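You operate a simulated robot arm through the tools that you are given. There is no shell and no other tool. Be economical: measure what you need, move in short steps, check, and stop when the job is done.

You run a simulated two-armed robot. Do the job below in one go: nothing can be reset, and whatever is moved stays where it is left.

## Task
Hold the red gripper, set it to 30 kg, store it in drawer three.
Fine: one hand holds it while the other turns the dial; shut the drawer.

It is judged by the outcome, as a careful person would: the job done as asked, and still so three seconds after it is handed in. It fails if anything else is knocked over, pushed out of place, dropped, spilled or broken.

## Robot
Two 7-joint arms with two-finger parallel grippers on one trunk, on a base that drives. Base frame: it is fixed to the floor where the robot stands at the start and does not move with it; the origin is under the middle of the robot, x ahead of it, y to its left, z up. Lengths are in mm, angles in degrees, forces in N, time in s.
The left shoulder is at the start at [60, 143, 926], the right one opposite. With the tool pointing down near the work surface each hand reaches from about 280 to 700 mm from the robot's upright axis, wherever it stands, measured 20 degrees to its own side. Places, roughly: drawer three [500, 0, 500]; inside of drawer three [600, 0, 400]. Payload 1.57 kg a hand.
The TCP of each hand is the grasp point between the finger pads, 30 mm short of the fingertips. In the tool frame z runs along the fingers and y along their closing line. Largest opening 110 mm; finger width 24, thickness 12; the body of the gripper, 48 by 112 mm, starts 78 mm behind the TCP.
Orientation is told as [roll, pitch, yaw] about the base's x, y, z axes, in that order, counted from this pose: with the fingers straight down and closing along the base's y, the tool's x points along the base's -x, its y along +y and its z along -z.

## Interface
- The arms move only by the tool play_rows. It takes "left_motion", "right_motion" or both (then of equal length, played together; a hand with none holds still); each is a list of rows, each an object (a shift or turn left out is 0, a gripper value left out holds the last) with "offset": the shift along the base's x, y, z in mm, a list of three; "angular": the turn, a rotation vector about the base's x, y, z in degrees, a list of three; "jaw": the closure, from 0 (fully open) to 1 (shut). In form: [{"offset": [tx, ty, tz], "angular": [rx, ry, rz], "jaw": jaw}, ...]. A call has 1 to 8 rows; each row is the pose to reach, as a shift and turn from the pose commanded when the call began. Rows are played at 5 a second. More than 50 mm and 8.6 degrees between two rows, or a gripper value outside its range, and nothing of the call is played. Where a pose cannot be reached the arm comes as near as it can. A force on the tool above 40 N (or 10 N above the force at the start of the call, whichever is more), or a blocked arm, ends the call early, and 0.2 s more pass. Each finger travels about 45 mm/s and halts on what it meets, pressing with about 40 N; the grip force reading is that of the motor and also rises with nothing between the fingers. The clock runs only during rows and for 0.2 s after the last one: add rows that repeat a pose to give the fingers time. The reply holds the time, the measured pose of the TCP, the force on the tool along the base axes, the opening and the grip force, in the units named above and with some noise, with the torque about the TCP (base axes, N m) and any sound that the robot's microphone picked up.
- Cameras (640 x 400 px; columns grow to the right, rows downward): "scene" is now at [31.7, -11.2, 1516]; the picture's right is [-0.21, -0.98, 0.00], its down [-0.89, 0.19, -0.43] and it looks along [0.42, -0.09, -0.90] (base axes); focal length 269 px, centre (320, 200). "left" rides on the left gripper at [70, -16, -141] in its tool frame; the picture's right is [0.23, 0.97, 0.00], its down [-0.86, 0.20, -0.48] and it looks along [-0.47, 0.11, 0.88] (tool axes); focal length 222 px, centre (320, 200). "right" rides on the right gripper at [70, 16, -141] in its tool frame; the picture's right is [-0.23, 0.97, 0.00], its down [-0.86, -0.20, -0.48] and it looks along [-0.47, -0.11, 0.88] (tool axes); focal length 222 px, centre (320, 200). There is no depth. A picture from a camera that has moved, and an enlarged one, comes with that camera's place and axes in the base frame and with its lens.
- camera(camera): a new picture of that camera. No time passes.
- lift_body(by): slides the trunk up (or, below 0, down) by that many mm; the arms and the scene camera ride with it, the base frame stays. It gives what a move gives, with no picture.
- steer(legs): drives the robot by 1 to 6 legs, each [ahead, left, turn to the left] in mm, mm and degrees, along the robot's own axes; the way and the turn of a leg run together, so that a leg with both is an arc; at most 1500 mm and 180 degrees a leg. The arms and the cameras ride along, it lands a little off, and it stops where it bumps. It gives what a move gives.
- turn_head(pan, tilt): turns the head with the scene camera to pan (to the left, within 86 degrees either way) and tilt (down, from -29 to 69), counted from straight ahead of the robot. It gives what a move gives.
- close_up(camera, box): a new picture of the part [left, top, right, bottom] of that camera's present view, enlarged. No time passes.
- hand_in(): hands the job in; it is judged then, once.

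Go step by step. Nothing tells you exact positions but the pictures and the camera data: compare them with the known pose of the tool, close in by small moves and look again before you grip or let go. The budget is 120 turns and 100 pictures, counting those below and the enlarged ones. Unless the task says otherwise, let go and move clear before handing in, and close with one line.

The tools are called after "Request:" as name(argument=value, ...) on one line, values as JSON. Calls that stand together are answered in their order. play_rows: Moves the arms, as the interface text tells. Its arguments: {"type":"object","properties":{"left_motion":{"type":"array","items":{"type":"object","properties":{"offset":{"type":"array","items":{"type":"number"}},"angular":{"type":"array","items":{"type":"number"}},"jaw":{"type":"number"}}}},"right_motion":{"type":"array","items":{"type":"object","properties":{"offset":{"type":"array","items":{"type":"number"}},"angular":{"type":"array","items":{"type":"number"}},"jaw":{"type":"number"}}}}},"required":[]} The other tools are called the same way: lift_body (by) slides the trunk up or down; steer (legs) drives the base; turn_head (pan, tilt) turns the head that bears the scene camera; camera (camera) takes a picture; close_up (camera, box) takes an enlarged picture of a part of a camera's view; hand_in () hands the job in.

At the start:

```text
t: 0.0
left_tcp_pos: [596.5, 226.2, 1000.8]
left_tcp_rot: [0.0, 0.0, 0.0]
left_force: [0.3, -0.5, -0.4]
left_torque: [0.02, -0.03, 0.0]
left_opening: 110.3
left_finger_force: 0.1
right_tcp_pos: [599.1, -221.3, 1000.1]
right_tcp_rot: [0.0, 0.0, 0.0]
right_force: [-0.5, 0.4, -0.1]
right_torque: [0.01, 0.0, -0.01]
right_opening: 110.2
right_finger_force: 0.1
trunk travel left (down, up): [-525.0, 65.0]
robot x, y, heading: [-2.2, -1.3, -0.1]
head pan, tilt: [-11.9, 64.8]
```

scene: 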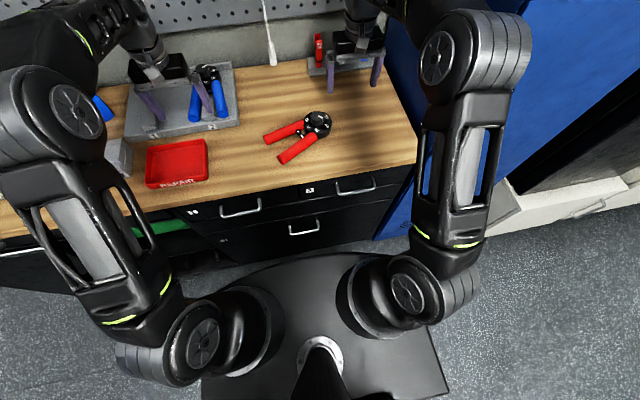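
right: 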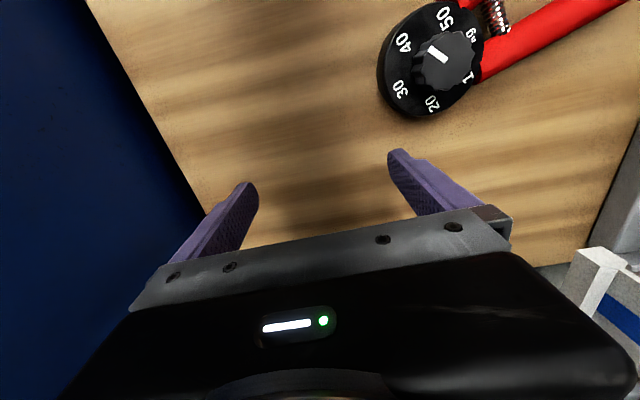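
left: 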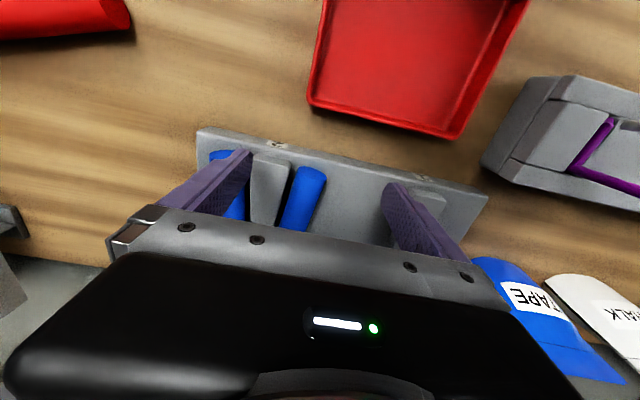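

The red hand gripper lies near [555, -114, 915] with its dial to the right and its handles pointing left. I'll take closer looks at the gripper and the drawers.

Request:
close_up(camera="scene", box=[160, 160, 420, 280])

Request:
close_up(camera="scene", box=[240, 90, 360, 180])

Request:
close_up(camera="right", box=[340, 0, 640, 140])

```text
2.46 times, centred on (290, 220) of scene
camera zoom: at [31.7, -11.2, 1516.0], right [-0.21, -0.98, 0.0], down [-0.89, 0.19, -0.43], along [0.42, -0.09, -0.9], focal length 662 px, centre (394, 151)
```

zoom: 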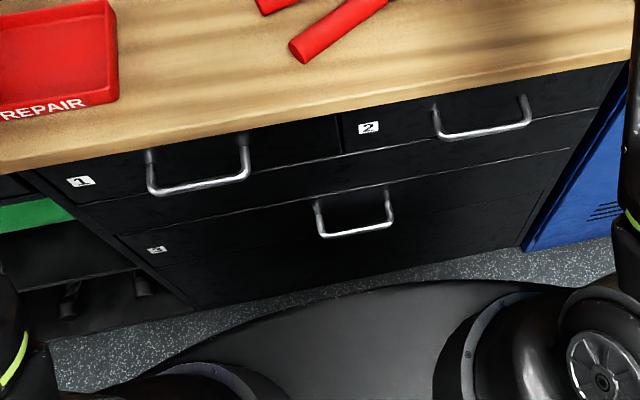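

```text
4.44 times, centred on (300, 135) of scene
camera zoom: at [31.7, -11.2, 1516.0], right [-0.21, -0.98, 0.0], down [-0.89, 0.19, -0.43], along [0.42, -0.09, -0.9], focal length 1195 px, centre (409, 489)
```

zoom: 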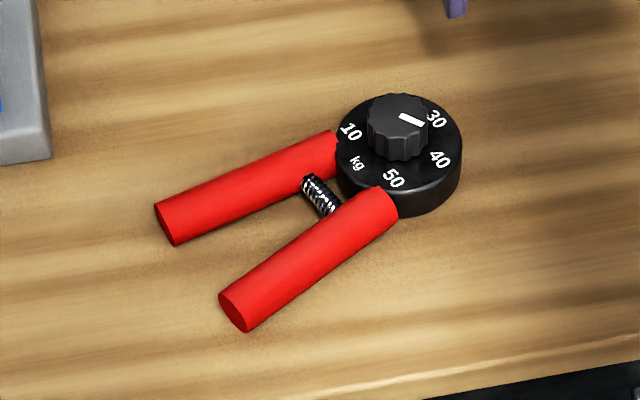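

```text
2.13 times, centred on (490, 70) of right
camera zoom: at [529.6, -206.1, 1140.3], right [0.23, 0.97, 0.0], down [0.86, -0.2, 0.48], along [0.47, -0.11, -0.88], focal length 474 px, centre (-43, 477)
```

zoom: 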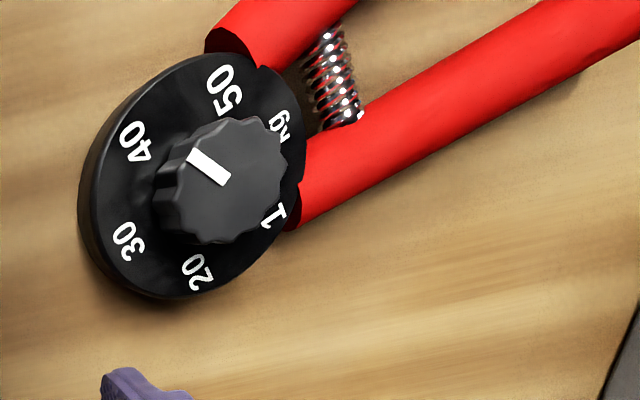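

The pointer is on 40, so the knob turns one mark counter-clockwise seen from above. The left hand will hold the near handle with closing across it (yaw about -62) at about [473, -32]; I move it above that spot now.

Request:
play_rows(left_motion=[{"offset": [-15, -20, 30], "angular": [0, 0, -8]}, {"offset": [-30, -60, 40], "angular": [0, 0, -16]}, {"offset": [-45, -100, 40], "angular": [0, 0, -24]}, {"offset": [-62, -140, 40], "angular": [0, 0, -32]}, {"offset": [-80, -180, 40], "angular": [0, 0, -40]}, {"offset": [-100, -215, 40], "angular": [0, 0, -48]}, {"offset": [-123, -245, 30], "angular": [0, 0, -55]}, {"offset": [-123, -258, 10], "angular": [0, 0, -62]}])

Request:
camera(camera="left")

Request:
camera(camera="right")

Request:
camera(camera="scene")

```text
t: 1.8
left_tcp_pos: [475.0, -33.6, 1010.2]
left_tcp_rot: [-0.1, 0.0, -62.1]
left_force: [-0.6, 0.3, -0.1]
left_torque: [-0.04, 0.06, 0.0]
left_opening: 110.0
left_finger_force: 0.0
right_tcp_pos: [598.9, -222.2, 999.7]
right_tcp_rot: [0.0, -0.1, -0.1]
right_force: [0.1, 0.4, 0.0]
right_torque: [0.01, 0.02, -0.01]
right_opening: 110.0
right_finger_force: 0.1
trunk travel left (down, up): [-525.0, 65.0]
robot x, y, heading: [3.8, 0.8, 0.1]
head pan, tilt: [-11.9, 64.8]
```

```text
93 pictures are left
camera left: at [426.0, 19.5, 1151.1], right [0.75, 0.66, 0.0], down [0.58, -0.66, 0.48], along [0.31, -0.36, -0.88], focal length 222 px, centre (320, 200)
```

left: 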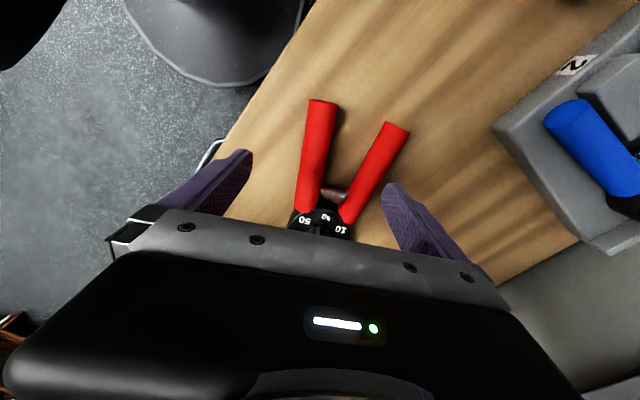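

```text
92 pictures are left
camera right: at [530.0, -206.2, 1140.0], right [0.23, 0.97, 0.0], down [0.86, -0.2, 0.48], along [0.47, -0.11, -0.88], focal length 222 px, centre (320, 200)
```

right: 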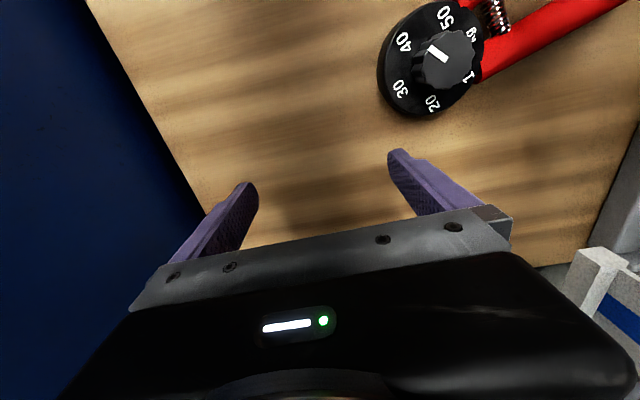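

```text
91 pictures are left
camera scene: at [32.3, -11.4, 1516.0], right [-0.21, -0.98, 0.0], down [-0.89, 0.19, -0.43], along [0.42, -0.09, -0.9], focal length 269 px, centre (320, 200)
```

scene: 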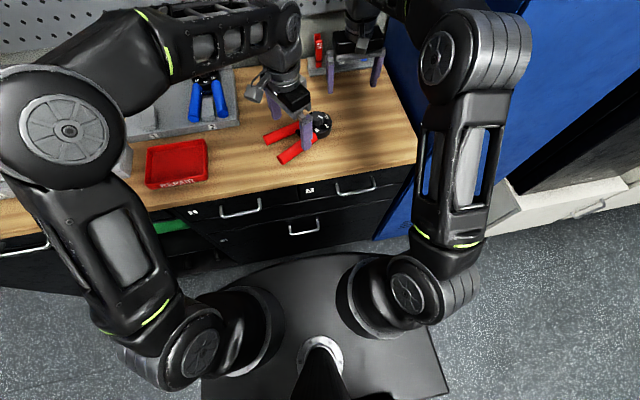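

The near handle runs from about [505, -96] to [448, 4], and the left tool sits about 5 mm off its axis. I narrow the jaw and go down to just above finger depth.

Request:
play_rows(left_motion=[{"offset": [-4.5, -2.5, 0], "angular": [0, 0, 2], "jaw": 0.45}, {"offset": [-4.5, -2.5, 0], "angular": [0, 0, 2]}, {"offset": [-4.5, -2.5, -20], "angular": [0, 0, 2]}, {"offset": [-4.5, -2.5, -35], "angular": [0, 0, 2]}, {"offset": [-4.5, -2.5, -50], "angular": [0, 0, 2]}])

Request:
camera(camera="left")

Request:
close_up(camera="scene", box=[240, 60, 400, 180])

```text
t: 3.0
left_tcp_pos: [468.8, -35.1, 958.2]
left_tcp_rot: [0.1, 0.1, -60.0]
left_force: [-0.9, -0.6, 0.0]
left_torque: [0.01, 0.03, 0.03]
left_opening: 60.7
left_finger_force: 0.1
right_tcp_pos: [599.0, -222.5, 1000.1]
right_tcp_rot: [-0.1, 0.0, -0.1]
right_force: [-0.1, -0.2, 0.1]
right_torque: [0.02, 0.06, 0.06]
right_opening: 109.7
right_finger_force: 0.0
trunk travel left (down, up): [-525.0, 65.0]
robot x, y, heading: [-4.0, -0.1, 0.0]
head pan, tilt: [-11.9, 64.8]
```

```text
90 pictures are left
camera left: at [419.3, 16.4, 1099.5], right [0.73, 0.68, 0.0], down [0.6, -0.64, 0.48], along [0.33, -0.35, -0.88], focal length 222 px, centre (320, 200)
```

left: 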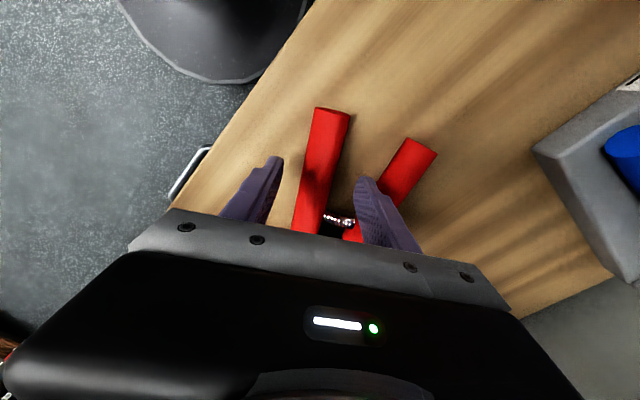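

```text
3.33 times, centred on (320, 120) of scene
camera zoom: at [32.0, -11.3, 1516.0], right [-0.21, -0.98, 0.0], down [-0.89, 0.19, -0.43], along [0.42, -0.09, -0.9], focal length 896 px, centre (320, 467)
```

zoom: 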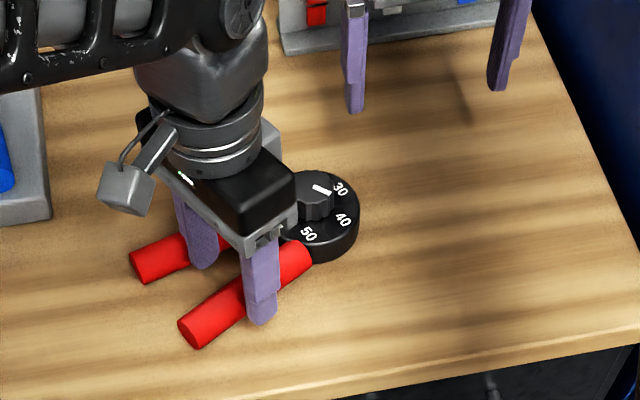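

The handle is centred and aligned between the left fingers. I go down to finger depth and close.

Request:
play_rows(left_motion=[{"offset": [0, 0, -15]}, {"offset": [0, 0, -27]}, {"offset": [0, 0, -27], "jaw": 0.6}, {"offset": [0, 0, -27], "jaw": 0.8}, {"offset": [0, 0, -27], "jaw": 0.9}, {"offset": [0, 0, -27], "jaw": 0.9}, {"offset": [0, 0, -27], "jaw": 0.9}])

Request:
camera(camera="left")

Request:
close_up(camera="scene", box=[240, 60, 400, 180])

Request:
close_up(camera="right", box=[340, 0, 640, 140])

```text
t: 4.6
left_tcp_pos: [469.2, -35.2, 931.5]
left_tcp_rot: [0.1, 0.0, -60.0]
left_force: [-0.5, 0.0, -0.1]
left_torque: [0.08, 0.1, 0.01]
left_opening: 28.0
left_finger_force: 38.6
right_tcp_pos: [600.5, -221.8, 1000.0]
right_tcp_rot: [0.0, 0.0, 0.0]
right_force: [-0.2, 0.0, -0.1]
right_torque: [-0.01, -0.01, -0.01]
right_opening: 109.8
right_finger_force: 0.0
trunk travel left (down, up): [-525.0, 65.0]
robot x, y, heading: [0.9, -4.8, 0.1]
head pan, tilt: [-11.9, 64.8]
```

```text
88 pictures are left
camera left: at [419.3, 17.1, 1073.4], right [0.73, 0.68, 0.0], down [0.6, -0.64, 0.48], along [0.33, -0.35, -0.88], focal length 222 px, centre (320, 200)
```

left: 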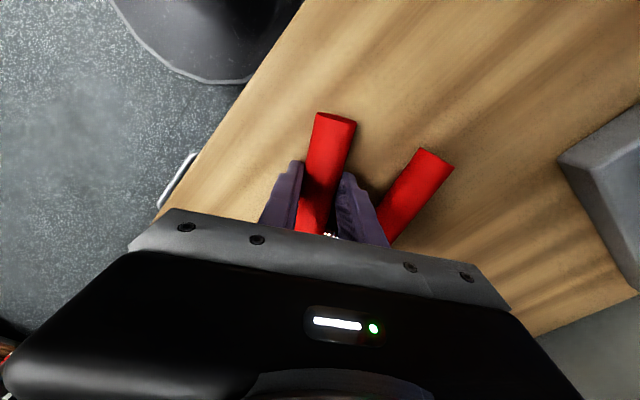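

```text
3.33 times, centred on (320, 120) of scene
camera zoom: at [31.9, -11.2, 1515.9], right [-0.21, -0.98, 0.0], down [-0.89, 0.19, -0.43], along [0.42, -0.09, -0.9], focal length 896 px, centre (320, 467)
```

zoom: 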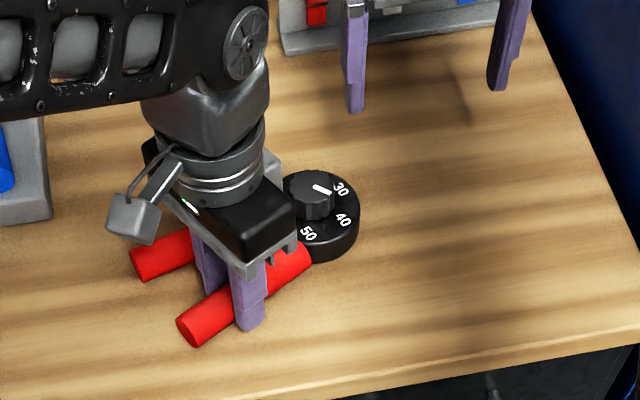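

```text
2.13 times, centred on (490, 70) of right
camera zoom: at [529.7, -206.1, 1140.2], right [0.23, 0.97, 0.0], down [0.86, -0.2, 0.48], along [0.47, -0.11, -0.88], focal length 474 px, centre (-43, 477)
```

zoom: 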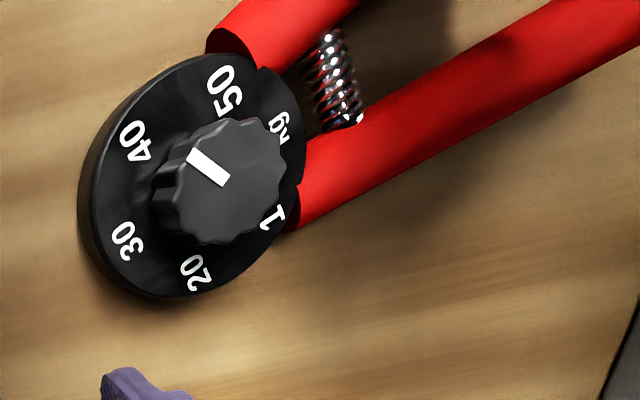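

The left hand holds the near handle (28 mm across). The dial's centre is near [541, -114, 926] and the marks are about 60° apart; I bring the right hand over it at yaw +30, with its camera kept away from the left hand.

Request:
play_rows(right_motion=[{"offset": [-8, 15, 10], "angular": [0, 0, 7]}, {"offset": [-18, 35, 20], "angular": [0, 0, 14]}, {"offset": [-28, 55, 25], "angular": [0, 0, 21]}, {"offset": [-38, 75, 25], "angular": [0, 0, 28]}, {"offset": [-48, 92, 25], "angular": [0, 0, 30]}, {"offset": [-58, 107, 25], "angular": [0, 0, 30], "jaw": 0.35}, {"offset": [-58, 107, 25], "angular": [0, 0, 30]}])

Request:
camera(camera="right")

Request:
camera(camera="scene")

```text
t: 6.2
left_tcp_pos: [469.5, -34.5, 931.4]
left_tcp_rot: [0.0, 0.0, -60.1]
left_force: [0.6, 0.0, 0.4]
left_torque: [0.08, 0.07, -0.02]
left_opening: 28.0
left_finger_force: 38.7
right_tcp_pos: [540.2, -113.6, 1024.3]
right_tcp_rot: [0.0, 0.0, 30.0]
right_force: [-0.3, -0.2, -1.7]
right_torque: [0.0, 0.01, -0.01]
right_opening: 71.4
right_finger_force: 0.0
trunk travel left (down, up): [-525.0, 65.0]
robot x, y, heading: [-4.7, 1.8, 0.1]
head pan, tilt: [-11.9, 64.8]
```

```text
85 pictures are left
camera right: at [472.9, -135.9, 1165.2], right [-0.29, 0.96, 0.0], down [0.84, 0.26, 0.48], along [0.46, 0.14, -0.88], focal length 222 px, centre (320, 200)
```

right: 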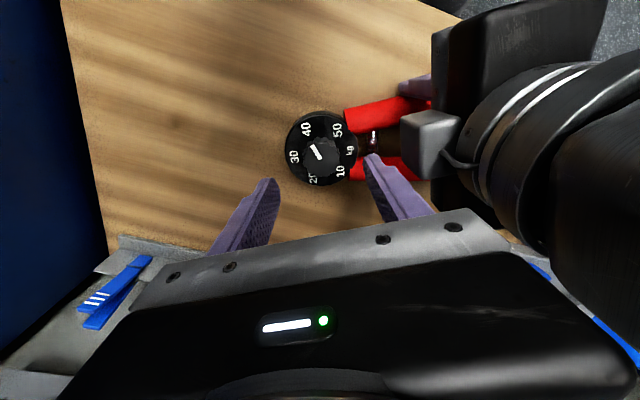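

```text
84 pictures are left
camera scene: at [31.8, -11.3, 1516.0], right [-0.21, -0.98, 0.0], down [-0.89, 0.19, -0.43], along [0.42, -0.09, -0.9], focal length 269 px, centre (320, 200)
```

scene: 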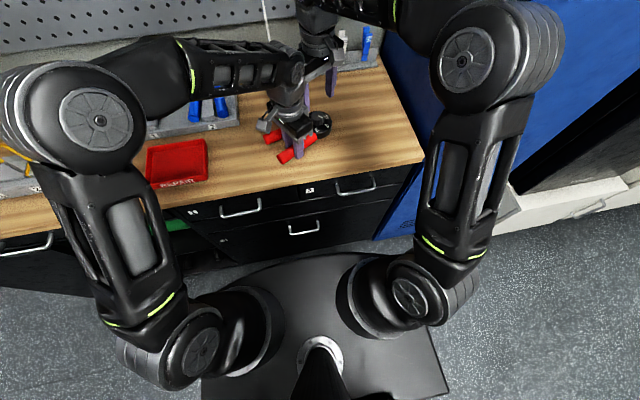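

Request:
close_up(camera="right", box=[250, 90, 410, 210])

```text
3.33 times, centred on (330, 150) of right
camera zoom: at [472.9, -135.9, 1165.2], right [-0.29, 0.96, 0.0], down [0.84, 0.26, 0.48], along [0.46, 0.14, -0.88], focal length 740 px, centre (287, 367)
```

zoom: 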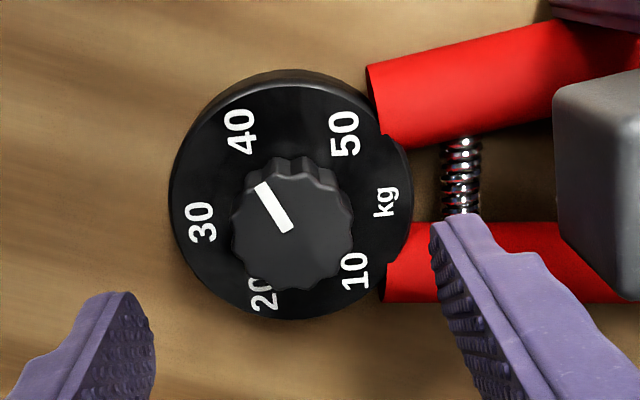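

The knob is about 36 mm wide, centred near [538.5, -114.5], with its top near z = 955. I go down around it, keeping the tips above the disc.

Request:
play_rows(right_motion=[{"offset": [-1.5, -1, 0], "jaw": 0.48}, {"offset": [-1.5, -1, -20]}, {"offset": [-1.5, -1, -35]}, {"offset": [-1.5, -1, -48]}, {"offset": [-1.5, -1, -57]}, {"offset": [-1.5, -1, -57]}])

Request:
close_up(camera="right", box=[240, 100, 400, 220])

Request:
close_up(camera="scene", box=[240, 60, 400, 180])

```text
t: 7.6
left_tcp_pos: [469.1, -34.2, 931.9]
left_tcp_rot: [0.0, 0.1, -60.0]
left_force: [0.3, 0.1, 0.5]
left_torque: [0.0, 0.02, -0.05]
left_opening: 28.0
left_finger_force: 38.0
right_tcp_pos: [538.4, -115.5, 967.8]
right_tcp_rot: [0.0, 0.1, 30.0]
right_force: [0.1, 1.0, -0.2]
right_torque: [0.02, 0.01, 0.0]
right_opening: 57.2
right_finger_force: 0.0
trunk travel left (down, up): [-525.0, 65.0]
robot x, y, heading: [-0.8, 1.8, -0.0]
head pan, tilt: [-11.9, 64.8]
```

```text
3.33 times, centred on (320, 160) of right
camera zoom: at [470.8, -136.9, 1108.1], right [-0.29, 0.96, 0.0], down [0.84, 0.25, 0.48], along [0.46, 0.14, -0.88], focal length 740 px, centre (320, 333)
```

zoom: 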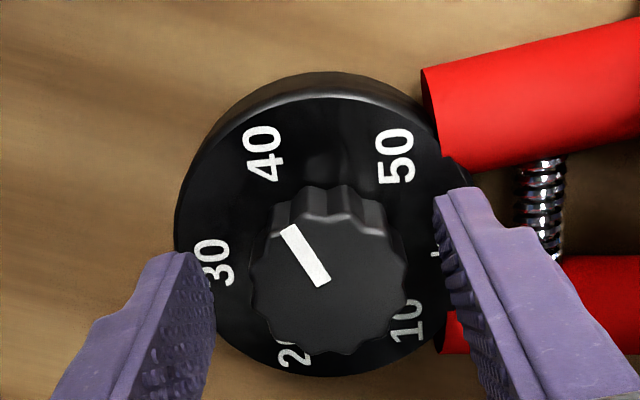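

```text
3.33 times, centred on (320, 120) of scene
camera zoom: at [31.6, -11.2, 1516.0], right [-0.21, -0.98, 0.0], down [-0.89, 0.19, -0.43], along [0.42, -0.09, -0.9], focal length 896 px, centre (320, 467)
```

zoom: 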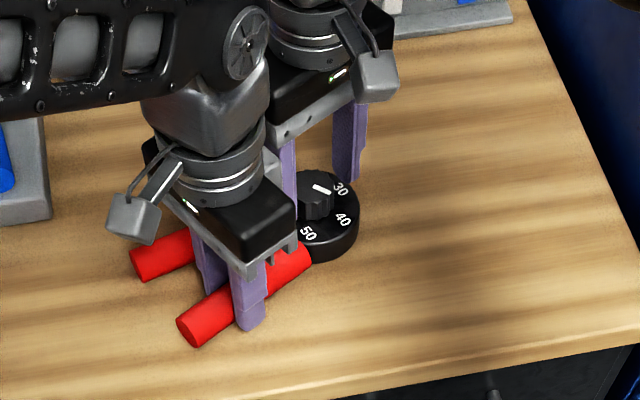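

The knob is centred between the right fingers. I lower 6 mm and close on it.

Request:
play_rows(right_motion=[{"offset": [-0.7, 0.3, -6]}, {"offset": [-0.7, 0.3, -6], "jaw": 0.6}, {"offset": [-0.7, 0.3, -6], "jaw": 0.7}, {"offset": [-0.7, 0.3, -6], "jaw": 0.78}, {"offset": [-0.7, 0.3, -6], "jaw": 0.78}])

Request:
close_up(camera="right", box=[240, 100, 400, 220])

```text
t: 8.8
left_tcp_pos: [469.6, -34.6, 933.3]
left_tcp_rot: [0.0, 0.0, -60.0]
left_force: [3.2, -5.5, -1.1]
left_torque: [0.11, 0.08, -0.03]
left_opening: 28.1
left_finger_force: 38.1
right_tcp_pos: [538.1, -115.2, 962.3]
right_tcp_rot: [0.1, 0.0, 30.0]
right_force: [-5.0, 4.6, 0.5]
right_torque: [0.08, 0.15, 0.01]
right_opening: 38.2
right_finger_force: 37.2
trunk travel left (down, up): [-525.0, 65.0]
robot x, y, heading: [1.0, -0.1, -0.1]
head pan, tilt: [-11.9, 64.8]
```

```text
3.33 times, centred on (320, 160) of right
camera zoom: at [470.4, -136.3, 1102.3], right [-0.29, 0.96, 0.0], down [0.84, 0.25, 0.48], along [0.46, 0.14, -0.88], focal length 740 px, centre (320, 333)
```

zoom: 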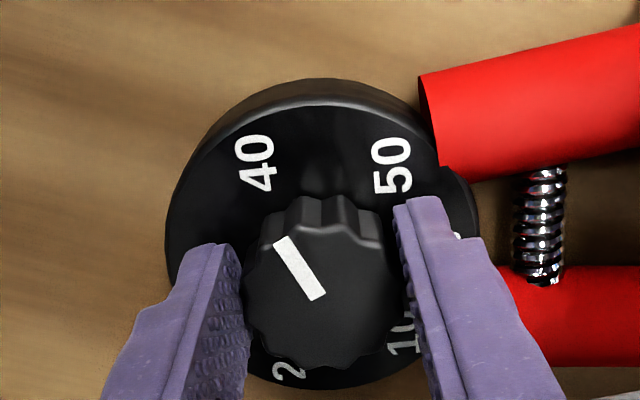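

The knob is gripped and the forces are small. I turn it 30° counter-clockwise and check.

Request:
play_rows(right_motion=[{"angular": [0, 0, 5]}, {"angular": [0, 0, 10]}, {"angular": [0, 0, 15]}, {"angular": [0, 0, 20]}, {"angular": [0, 0, 25]}, {"angular": [0, 0, 30]}, {"angular": [0, 0, 30]}])

Request:
camera(camera="right")

Request:
close_up(camera="scene", box=[240, 60, 400, 180])

```text
t: 10.4
left_tcp_pos: [468.2, -33.1, 932.5]
left_tcp_rot: [-0.3, 0.0, -60.1]
left_force: [-7.5, -2.8, 6.2]
left_torque: [-1.07, -1.01, -0.65]
left_opening: 28.1
left_finger_force: 38.2
right_tcp_pos: [537.3, -116.0, 962.2]
right_tcp_rot: [0.0, 0.0, 60.1]
right_force: [7.4, 1.9, -6.6]
right_torque: [0.51, 0.33, -0.17]
right_opening: 38.2
right_finger_force: 39.5
trunk travel left (down, up): [-525.0, 65.0]
robot x, y, heading: [2.5, -0.5, 0.2]
head pan, tilt: [-11.9, 64.8]
```

```text
79 pictures are left
camera right: at [490.6, -168.5, 1102.4], right [-0.73, 0.68, 0.0], down [0.6, 0.64, 0.48], along [0.33, 0.35, -0.88], focal length 222 px, centre (320, 200)
```

right: 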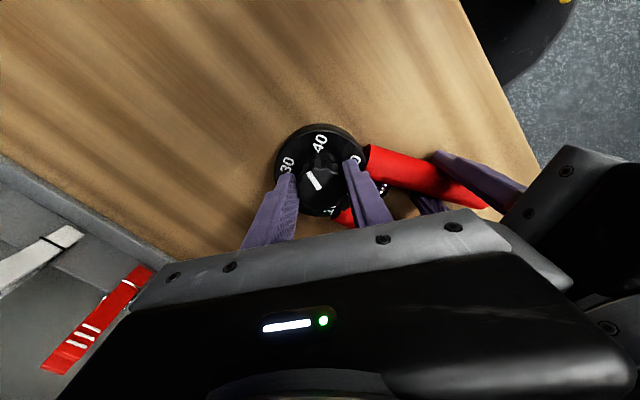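

```text
3.33 times, centred on (320, 120) of scene
camera zoom: at [31.8, -11.2, 1515.9], right [-0.21, -0.98, 0.0], down [-0.89, 0.19, -0.43], along [0.42, -0.09, -0.9], focal length 896 px, centre (320, 467)
```

zoom: 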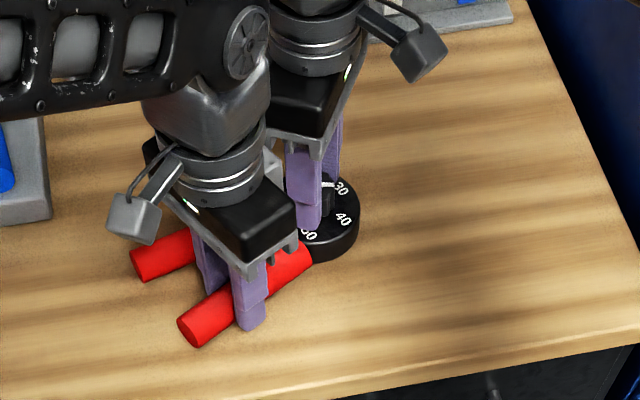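

The knob follows and the body stays still. I turn the remaining 30°.

Request:
play_rows(right_motion=[{"angular": [0, 0, 5]}, {"angular": [0, 0, 10]}, {"angular": [0, 0, 15]}, {"angular": [0, 0, 20]}, {"angular": [0, 0, 25]}, {"angular": [0, 0, 30]}, {"angular": [0, 0, 30]}])

Request:
close_up(camera="right", box=[240, 100, 400, 220])

Request:
close_up(camera="scene", box=[280, 90, 360, 150])

```text
t: 12.0
left_tcp_pos: [469.6, -33.8, 931.6]
left_tcp_rot: [0.0, 0.1, -60.0]
left_force: [-12.1, 2.4, 4.0]
left_torque: [-0.03, 0.09, -0.5]
left_opening: 28.4
left_finger_force: 38.0
right_tcp_pos: [538.8, -116.0, 962.5]
right_tcp_rot: [0.1, 0.0, 90.1]
right_force: [9.8, -4.5, -1.6]
right_torque: [-0.3, -0.57, 0.0]
right_opening: 37.8
right_finger_force: 40.4
trunk travel left (down, up): [-525.0, 65.0]
robot x, y, heading: [-2.4, -0.4, -0.2]
head pan, tilt: [-11.9, 64.8]
```

```text
3.33 times, centred on (320, 160) of right
camera zoom: at [523.4, -186.3, 1102.6], right [-0.97, 0.23, 0.0], down [0.2, 0.86, 0.48], along [0.11, 0.47, -0.88], focal length 740 px, centre (320, 333)
```

zoom: 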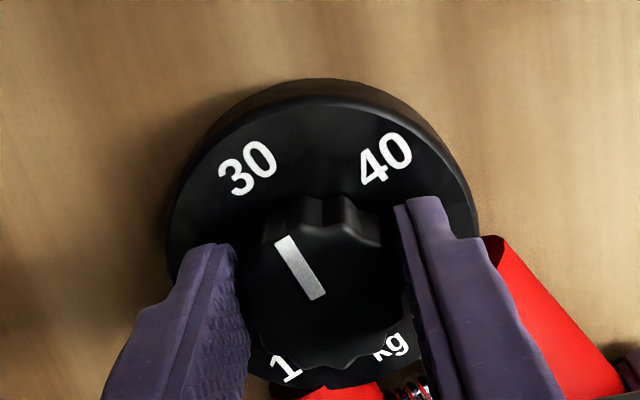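

```text
6.67 times, centred on (320, 120) of scene
camera zoom: at [31.7, -11.4, 1516.0], right [-0.21, -0.98, 0.0], down [-0.89, 0.19, -0.43], along [0.42, -0.09, -0.9], focal length 1792 px, centre (320, 733)
```

zoom: 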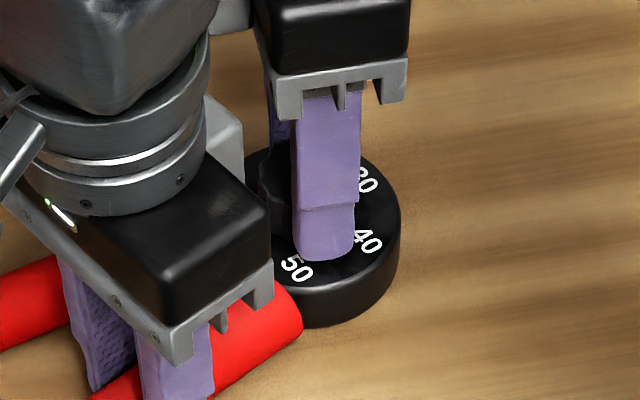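

The marks turn out to be about 67.5° apart, and the knob lagged slightly, so the pointer is about 12° short of 30. I turn 12° more and check.

Request:
play_rows(right_motion=[{"angular": [0, 0, 4]}, {"angular": [0, 0, 8]}, {"angular": [0, 0, 12]}, {"angular": [0, 0, 12]}])

Request:
close_up(camera="right", box=[240, 100, 400, 220])

```text
t: 13.0
left_tcp_pos: [467.5, -33.8, 931.0]
left_tcp_rot: [-0.1, 0.1, -60.0]
left_force: [-15.2, 8.1, 2.9]
left_torque: [0.04, 0.18, -0.66]
left_opening: 28.2
left_finger_force: 38.6
right_tcp_pos: [539.1, -116.2, 962.3]
right_tcp_rot: [0.0, 0.1, 102.0]
right_force: [15.7, -8.5, -3.3]
right_torque: [-0.55, -0.84, -0.01]
right_opening: 37.7
right_finger_force: 40.1
trunk travel left (down, up): [-525.0, 65.0]
robot x, y, heading: [2.0, 3.4, 0.0]
head pan, tilt: [-11.9, 64.8]
```

```text
3.33 times, centred on (320, 160) of right
camera zoom: at [538.4, -188.3, 1102.9], right [-1.0, 0.02, 0.0], down [0.02, 0.88, 0.48], along [0.01, 0.48, -0.88], focal length 740 px, centre (320, 333)
```

zoom: 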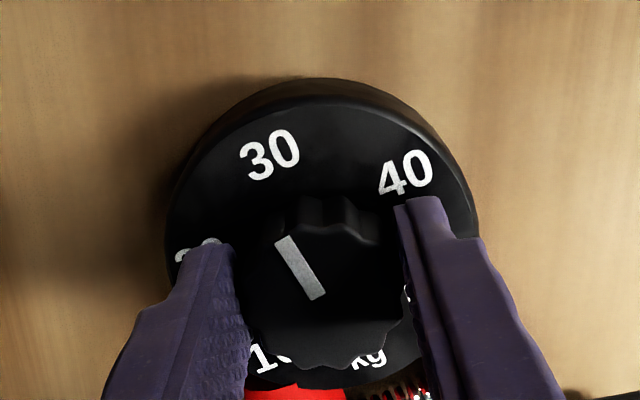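

The pointer now looks aligned with 30. I let go of the knob, rise and look from above.

Request:
play_rows(right_motion=[{"jaw": 0.6}, {"jaw": 0.48}, {"jaw": 0.48}, {"offset": [0, 0, 20]}, {"offset": [0, 0, 45]}, {"offset": [0, 0, 65]}])

Request:
close_up(camera="right", box=[260, 90, 380, 180])

Request:
close_up(camera="scene", box=[280, 90, 360, 150])

```text
t: 14.4
left_tcp_pos: [468.5, -34.3, 933.0]
left_tcp_rot: [0.0, 0.0, -59.9]
left_force: [0.6, 0.3, -0.3]
left_torque: [0.05, 0.08, 0.02]
left_opening: 28.0
left_finger_force: 38.4
right_tcp_pos: [538.4, -115.4, 1026.0]
right_tcp_rot: [0.0, 0.1, 102.0]
right_force: [-0.6, 0.2, 1.0]
right_torque: [0.02, -0.02, 0.01]
right_opening: 57.1
right_finger_force: 0.1
trunk travel left (down, up): [-525.0, 65.0]
robot x, y, heading: [1.3, -0.4, 0.2]
head pan, tilt: [-11.9, 64.8]
```

```text
4.44 times, centred on (320, 135) of right
camera zoom: at [537.7, -186.9, 1167.0], right [-1.0, 0.02, 0.0], down [0.02, 0.88, 0.48], along [0.01, 0.48, -0.88], focal length 987 px, centre (320, 489)
```

zoom: 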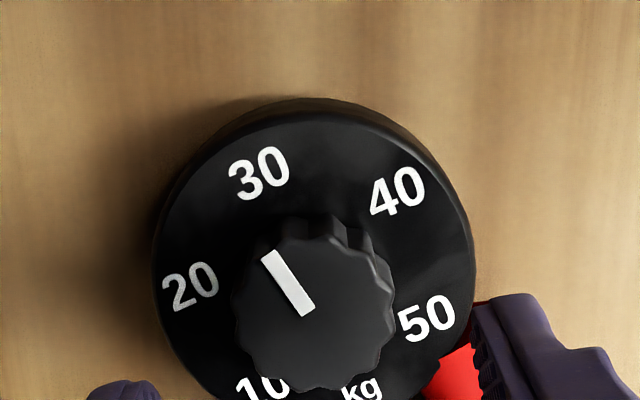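

```text
6.67 times, centred on (320, 120) of scene
camera zoom: at [31.7, -11.2, 1515.9], right [-0.21, -0.98, 0.0], down [-0.89, 0.19, -0.43], along [0.42, -0.09, -0.9], focal length 1792 px, centre (320, 733)
```

zoom: 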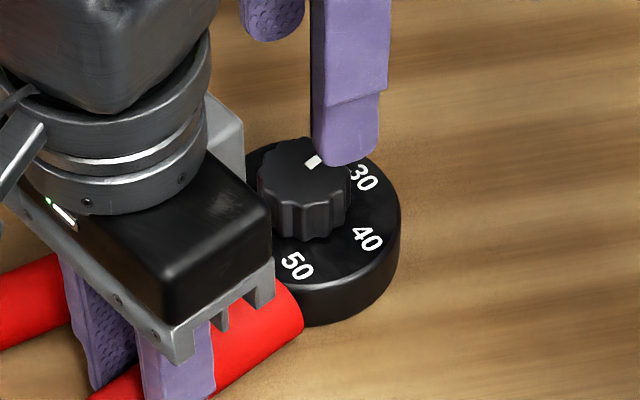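

The pointer looks within a few degrees of 30. To remove parallax I shift the right camera so that it looks along the axis–30 line.

Request:
play_rows(right_motion=[{"offset": [12, 0, 10]}, {"offset": [25, 0, 20]}, {"offset": [37, 0, 20]}])

Request:
close_up(camera="right", box=[280, 80, 400, 170])

```text
t: 15.2
left_tcp_pos: [467.6, -33.4, 932.5]
left_tcp_rot: [0.0, 0.0, -60.0]
left_force: [0.5, -0.3, -0.2]
left_torque: [0.05, 0.1, 0.0]
left_opening: 28.0
left_finger_force: 38.7
right_tcp_pos: [576.4, -115.6, 1047.1]
right_tcp_rot: [0.0, 0.0, 102.0]
right_force: [-0.4, 0.3, -0.1]
right_torque: [0.0, -0.03, 0.0]
right_opening: 57.1
right_finger_force: 0.1
trunk travel left (down, up): [-525.0, 65.0]
robot x, y, heading: [3.5, -0.9, -0.0]
head pan, tilt: [-11.9, 64.8]
```

```text
4.44 times, centred on (340, 125) of right
camera zoom: at [576.0, -187.6, 1186.8], right [-1.0, 0.02, 0.0], down [0.02, 0.88, 0.48], along [0.01, 0.48, -0.88], focal length 987 px, centre (231, 533)
```

zoom: 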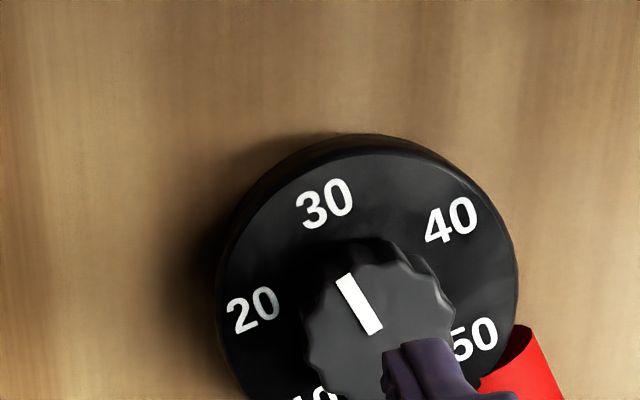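

I want a straight-down look to judge the last few degrees. I turn the right hand back to yaw 36 first, then tilt it so its camera looks vertically down on the dial.

Request:
play_rows(right_motion=[{"offset": [0, 0, 10], "angular": [0, 0, -8.2]}, {"offset": [-5, 0, 20], "angular": [0, 0, -16.4]}, {"offset": [-10, 0, 30], "angular": [0, 0, -24.6]}, {"offset": [-16, 0, 30], "angular": [0, 0, -32.8]}, {"offset": [-22, 0, 30], "angular": [0, 0, -41]}, {"offset": [-28, 0, 30], "angular": [0, 0, -49.2]}, {"offset": [-36, 1, 30], "angular": [0, 0, -57.6]}, {"offset": [-36, 1, 30], "angular": [0, 0, -66]}])

Request:
play_rows(right_motion=[{"angular": [-2.8, 6.6, 0], "jaw": 0.1}, {"angular": [-5.6, 13.2, 0]}, {"angular": [-8.4, 19.8, 0]}, {"angular": [-11.2, 26.4, 0]}, {"angular": [-11.2, 26.4, 0]}])

Request:
camera(camera="right")

```text
t: 17.0
left_tcp_pos: [468.7, -34.1, 932.0]
left_tcp_rot: [0.1, 0.0, -60.0]
left_force: [-0.7, 0.0, 0.1]
left_torque: [0.1, 0.09, -0.01]
left_opening: 28.1
left_finger_force: 38.7
right_tcp_pos: [539.9, -114.8, 1076.8]
right_tcp_rot: [0.1, 0.0, 35.9]
right_force: [-0.4, -0.4, 0.0]
right_torque: [0.0, 0.02, 0.01]
right_opening: 57.2
right_finger_force: 0.1
right hand out of reach, approached as far as the arm can: row 3
trunk travel left (down, up): [-525.0, 65.0]
robot x, y, heading: [3.3, -1.6, 0.1]
head pan, tilt: [-11.9, 64.8]
```

```text
t: 18.0
left_tcp_pos: [465.2, -29.1, 929.7]
left_tcp_rot: [-0.1, 1.1, -60.0]
left_force: [-6.1, 10.2, 1.9]
left_torque: [-1.15, -0.21, -0.28]
left_opening: 27.9
left_finger_force: 38.4
right_tcp_pos: [516.8, -116.2, 1038.2]
right_tcp_rot: [2.6, 6.1, 42.0]
right_force: [9.9, -16.7, 33.7]
right_torque: [1.51, 0.79, -0.01]
right_opening: 82.7
right_finger_force: 0.1
right hand out of reach, approached as far as the arm can: row 1, 2, 3, 4
trunk travel left (down, up): [-525.0, 65.0]
robot x, y, heading: [-0.6, -0.3, 0.3]
head pan, tilt: [-11.9, 64.8]
stopped in row 4 (right hand): the force on the tool passed its limit (the readings are from after the stop); the commanded pose is now the measured one
```

```text
71 pictures are left
camera right: at [470.1, -145.5, 1186.3], right [-0.48, 0.88, 0.02], down [0.82, 0.44, 0.38], along [0.32, 0.2, -0.93], focal length 222 px, centre (320, 200)
```

right: 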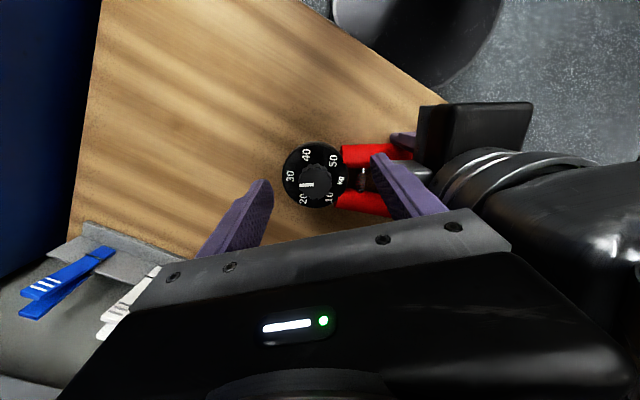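

The tilt was out of reach and the right hand touched the left arm, so I back the right hand off to the right and up.

Request:
play_rows(right_motion=[{"offset": [3, -8, 12]}, {"offset": [8, -30, 25]}, {"offset": [15, -60, 30]}, {"offset": [25, -90, 30]}])

Request:
camera(camera="scene")

Request:
camera(camera="left")

Request:
close_up(camera="scene", box=[240, 60, 400, 180])

```text
t: 19.0
left_tcp_pos: [465.0, -29.3, 929.4]
left_tcp_rot: [-0.1, 0.8, -60.1]
left_force: [-26.4, 9.7, 25.5]
left_torque: [-0.91, -1.82, -0.76]
left_opening: 28.3
left_finger_force: 38.5
right_tcp_pos: [516.6, -115.4, 1040.3]
right_tcp_rot: [2.8, 6.5, 42.2]
right_force: [18.8, -7.5, -10.5]
right_torque: [-0.65, -0.69, -0.66]
right_opening: 82.1
right_finger_force: 0.0
right hand out of reach, approached as far as the arm can: row 1, 2, 3, 4
trunk travel left (down, up): [-525.0, 65.0]
robot x, y, heading: [2.9, -2.0, -0.0]
head pan, tilt: [-11.9, 64.8]
```

```text
70 pictures are left
camera scene: at [29.7, -10.5, 1516.0], right [-0.21, -0.98, 0.0], down [-0.88, 0.19, -0.43], along [0.42, -0.09, -0.9], focal length 269 px, centre (320, 200)
```

scene: 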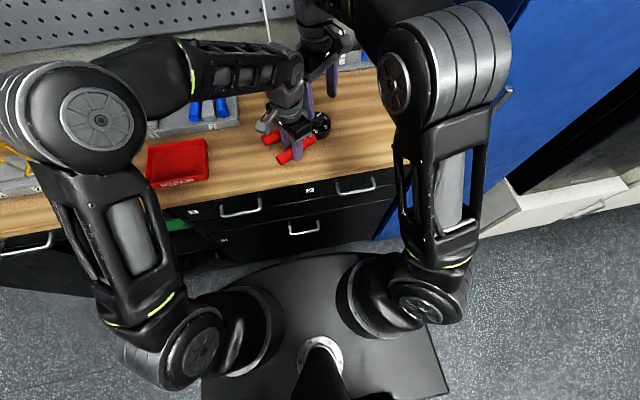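

```text
69 pictures are left
camera left: at [416.7, 20.3, 1072.4], right [0.73, 0.68, 0.0], down [0.6, -0.65, 0.47], along [0.32, -0.34, -0.88], focal length 222 px, centre (320, 200)
```

left: 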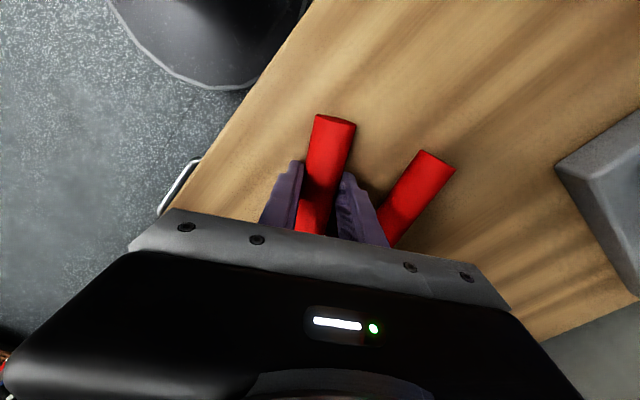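

```text
3.33 times, centred on (320, 120) of scene
camera zoom: at [29.7, -10.5, 1516.0], right [-0.21, -0.98, 0.0], down [-0.88, 0.19, -0.43], along [0.42, -0.09, -0.9], focal length 896 px, centre (320, 467)
```

zoom: 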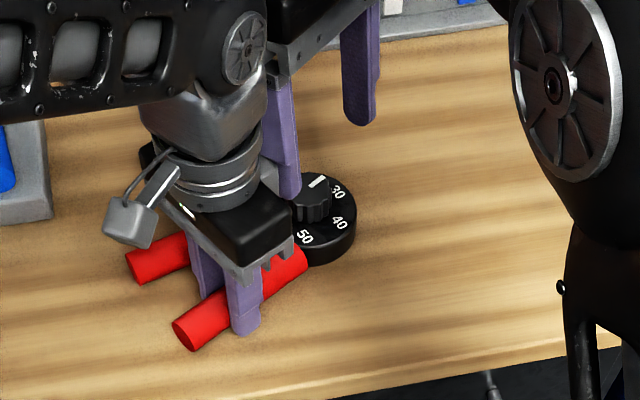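

The right finger is pressing on the left hand because the jaw was opening. I narrow the right jaw and bring that hand back towards the last good pose.

Request:
play_rows(right_motion=[{"jaw": 0.5}, {"jaw": 0.6}, {"offset": [8, 0, 12], "angular": [0.7, -2, -2]}, {"offset": [16, 0, 25], "angular": [1.4, -4, -4]}, {"offset": [23, 0, 36], "angular": [2.1, -6.3, -6]}, {"offset": [23, 0, 36], "angular": [2.1, -6.3, -6]}])

Request:
camera(camera="scene")

```text
t: 20.4
left_tcp_pos: [466.5, -28.9, 929.8]
left_tcp_rot: [0.0, 0.8, -60.0]
left_force: [-9.4, 1.5, 18.0]
left_torque: [-0.03, 0.21, 0.09]
left_opening: 27.9
left_finger_force: 38.6
right_tcp_pos: [539.2, -116.5, 1076.9]
right_tcp_rot: [0.4, 0.3, 36.1]
right_force: [0.3, -0.1, 0.5]
right_torque: [-0.04, 0.04, -0.01]
right_opening: 44.4
right_finger_force: 0.0
trunk travel left (down, up): [-525.0, 65.0]
robot x, y, heading: [1.0, -1.3, 0.1]
head pan, tilt: [-11.9, 64.8]
```

```text
67 pictures are left
camera scene: at [29.2, -10.8, 1516.1], right [-0.21, -0.98, 0.0], down [-0.88, 0.19, -0.43], along [0.42, -0.09, -0.9], focal length 269 px, centre (320, 200)
```

scene: 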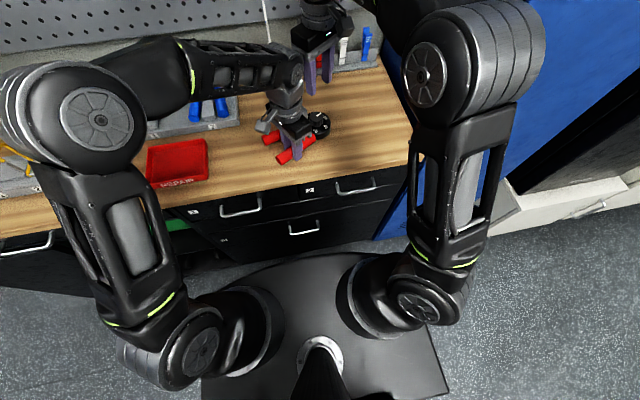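

Recovered. I raise the left hand 2 mm to unload the table and look at the dial from here.

Request:
play_rows(left_motion=[{"offset": [0, 0, 2]}, {"offset": [0, 0, 2]}])

Request:
close_up(camera="right", box=[260, 110, 380, 200])

```text
t: 21.0
left_tcp_pos: [466.2, -27.4, 930.4]
left_tcp_rot: [0.0, 0.9, -60.1]
left_force: [0.1, -1.3, 0.3]
left_torque: [0.08, 0.11, -0.07]
left_opening: 28.1
left_finger_force: 38.6
right_tcp_pos: [541.5, -116.0, 1075.2]
right_tcp_rot: [0.7, 0.4, 36.2]
right_force: [-0.6, 0.4, 0.3]
right_torque: [0.0, 0.0, 0.04]
right_opening: 44.4
right_finger_force: 0.0
trunk travel left (down, up): [-525.0, 65.0]
robot x, y, heading: [0.6, -0.9, -0.1]
head pan, tilt: [-11.9, 64.8]
```

```text
4.44 times, centred on (320, 155) of right
camera zoom: at [477.6, -146.7, 1216.2], right [-0.39, 0.92, 0.01], down [0.81, 0.34, 0.47], along [0.43, 0.19, -0.88], focal length 987 px, centre (320, 400)
```

zoom: 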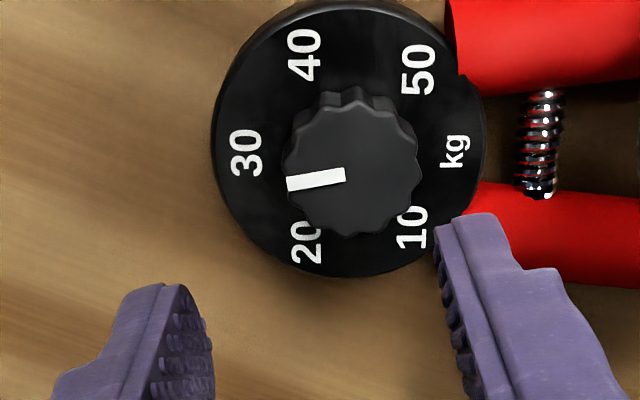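

From here image-left is exactly the 30 direction (30 and kg lie on one row), and the pointer tips about 10° past it. I re-grip the knob near [539, -109.5] and turn it back about 10°.

Request:
play_rows(right_motion=[{"offset": [-2, 6.5, -15], "angular": [-0.6, -0.4, 0], "jaw": 0.48}, {"offset": [-2, 6.5, -35], "angular": [-0.6, -0.4, 0]}, {"offset": [-2, 6.5, -60], "angular": [-0.6, -0.4, 0]}, {"offset": [-2, 6.5, -80], "angular": [-0.6, -0.4, 0]}, {"offset": [-2, 6.5, -98], "angular": [-0.6, -0.4, 0]}, {"offset": [-2, 6.5, -98], "angular": [-0.6, -0.4, 0]}])

Request:
close_up(camera="right", box=[240, 100, 400, 220])

```text
t: 22.4
left_tcp_pos: [465.8, -29.5, 930.7]
left_tcp_rot: [-0.1, 0.9, -60.0]
left_force: [-0.5, 0.0, 0.2]
left_torque: [0.07, 0.11, 0.03]
left_opening: 27.9
left_finger_force: 38.5
right_tcp_pos: [538.3, -110.8, 976.6]
right_tcp_rot: [-0.2, 0.4, 36.3]
right_force: [0.6, -0.3, 0.6]
right_torque: [0.01, 0.01, 0.03]
right_opening: 57.2
right_finger_force: 0.0
trunk travel left (down, up): [-525.0, 65.0]
robot x, y, heading: [1.1, -2.9, 0.0]
head pan, tilt: [-11.9, 64.8]
```

```text
3.33 times, centred on (320, 160) of right
camera zoom: at [474.3, -138.7, 1117.4], right [-0.39, 0.92, 0.0], down [0.81, 0.35, 0.47], along [0.44, 0.18, -0.88], focal length 740 px, centre (320, 333)
```

zoom: 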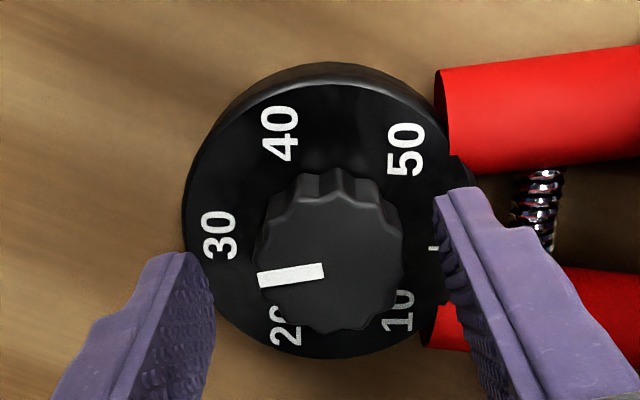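

Request:
play_rows(right_motion=[{"offset": [-0.5, 1, -8]}, {"offset": [-0.5, 1, -14], "jaw": 0.55}, {"offset": [-0.5, 1, -14], "jaw": 0.7}, {"offset": [-0.5, 1, -14], "jaw": 0.78}, {"offset": [-0.5, 1, -14], "jaw": 0.78}, {"offset": [-0.5, 1, -14], "angular": [0, 0, -4.5]}, {"offset": [-0.5, 1, -14], "angular": [0, 0, -9]}, {"offset": [-0.5, 1, -14], "angular": [0, 0, -9]}])

Request:
play_rows(right_motion=[{"jaw": 0.6}, {"jaw": 0.48}, {"jaw": 0.48}, {"offset": [0, 0, 25]}, {"offset": [0, 0, 50], "angular": [0, 0, 5]}, {"offset": [0, 0, 75], "angular": [0, 0, 9]}, {"offset": [0, 0, 95], "angular": [0, 0, 9]}])

Request:
close_up(camera="right", box=[260, 110, 380, 200])

```text
t: 24.2
left_tcp_pos: [468.3, -30.0, 931.3]
left_tcp_rot: [-0.1, 0.7, -60.1]
left_force: [12.3, -10.7, -1.6]
left_torque: [-0.09, -0.1, 0.27]
left_opening: 28.1
left_finger_force: 38.3
right_tcp_pos: [538.4, -108.6, 962.8]
right_tcp_rot: [0.0, 0.5, 27.2]
right_force: [-12.8, 11.4, 2.0]
right_torque: [0.66, 0.75, -0.02]
right_opening: 38.8
right_finger_force: 39.7
trunk travel left (down, up): [-525.0, 65.0]
robot x, y, heading: [-0.1, 1.2, -0.2]
head pan, tilt: [-11.9, 64.8]
```

```text
t: 25.8
left_tcp_pos: [466.0, -28.3, 931.0]
left_tcp_rot: [-0.2, 0.8, -60.1]
left_force: [-0.1, -0.1, -0.6]
left_torque: [0.08, 0.08, -0.01]
left_opening: 27.9
left_finger_force: 38.3
right_tcp_pos: [540.7, -111.3, 1059.1]
right_tcp_rot: [-0.2, 0.5, 36.2]
right_force: [-0.7, 0.6, 0.1]
right_torque: [-0.01, -0.02, 0.02]
right_opening: 57.2
right_finger_force: 0.0
trunk travel left (down, up): [-525.0, 65.0]
robot x, y, heading: [0.0, 0.2, 0.2]
head pan, tilt: [-11.9, 64.8]
```

```text
4.44 times, centred on (320, 155) of right
camera zoom: at [475.3, -138.0, 1199.6], right [-0.39, 0.92, 0.0], down [0.81, 0.35, 0.47], along [0.44, 0.18, -0.88], focal length 987 px, centre (320, 400)
```

zoom: 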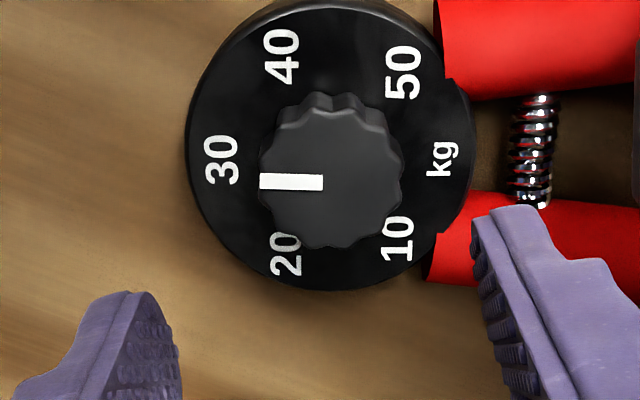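

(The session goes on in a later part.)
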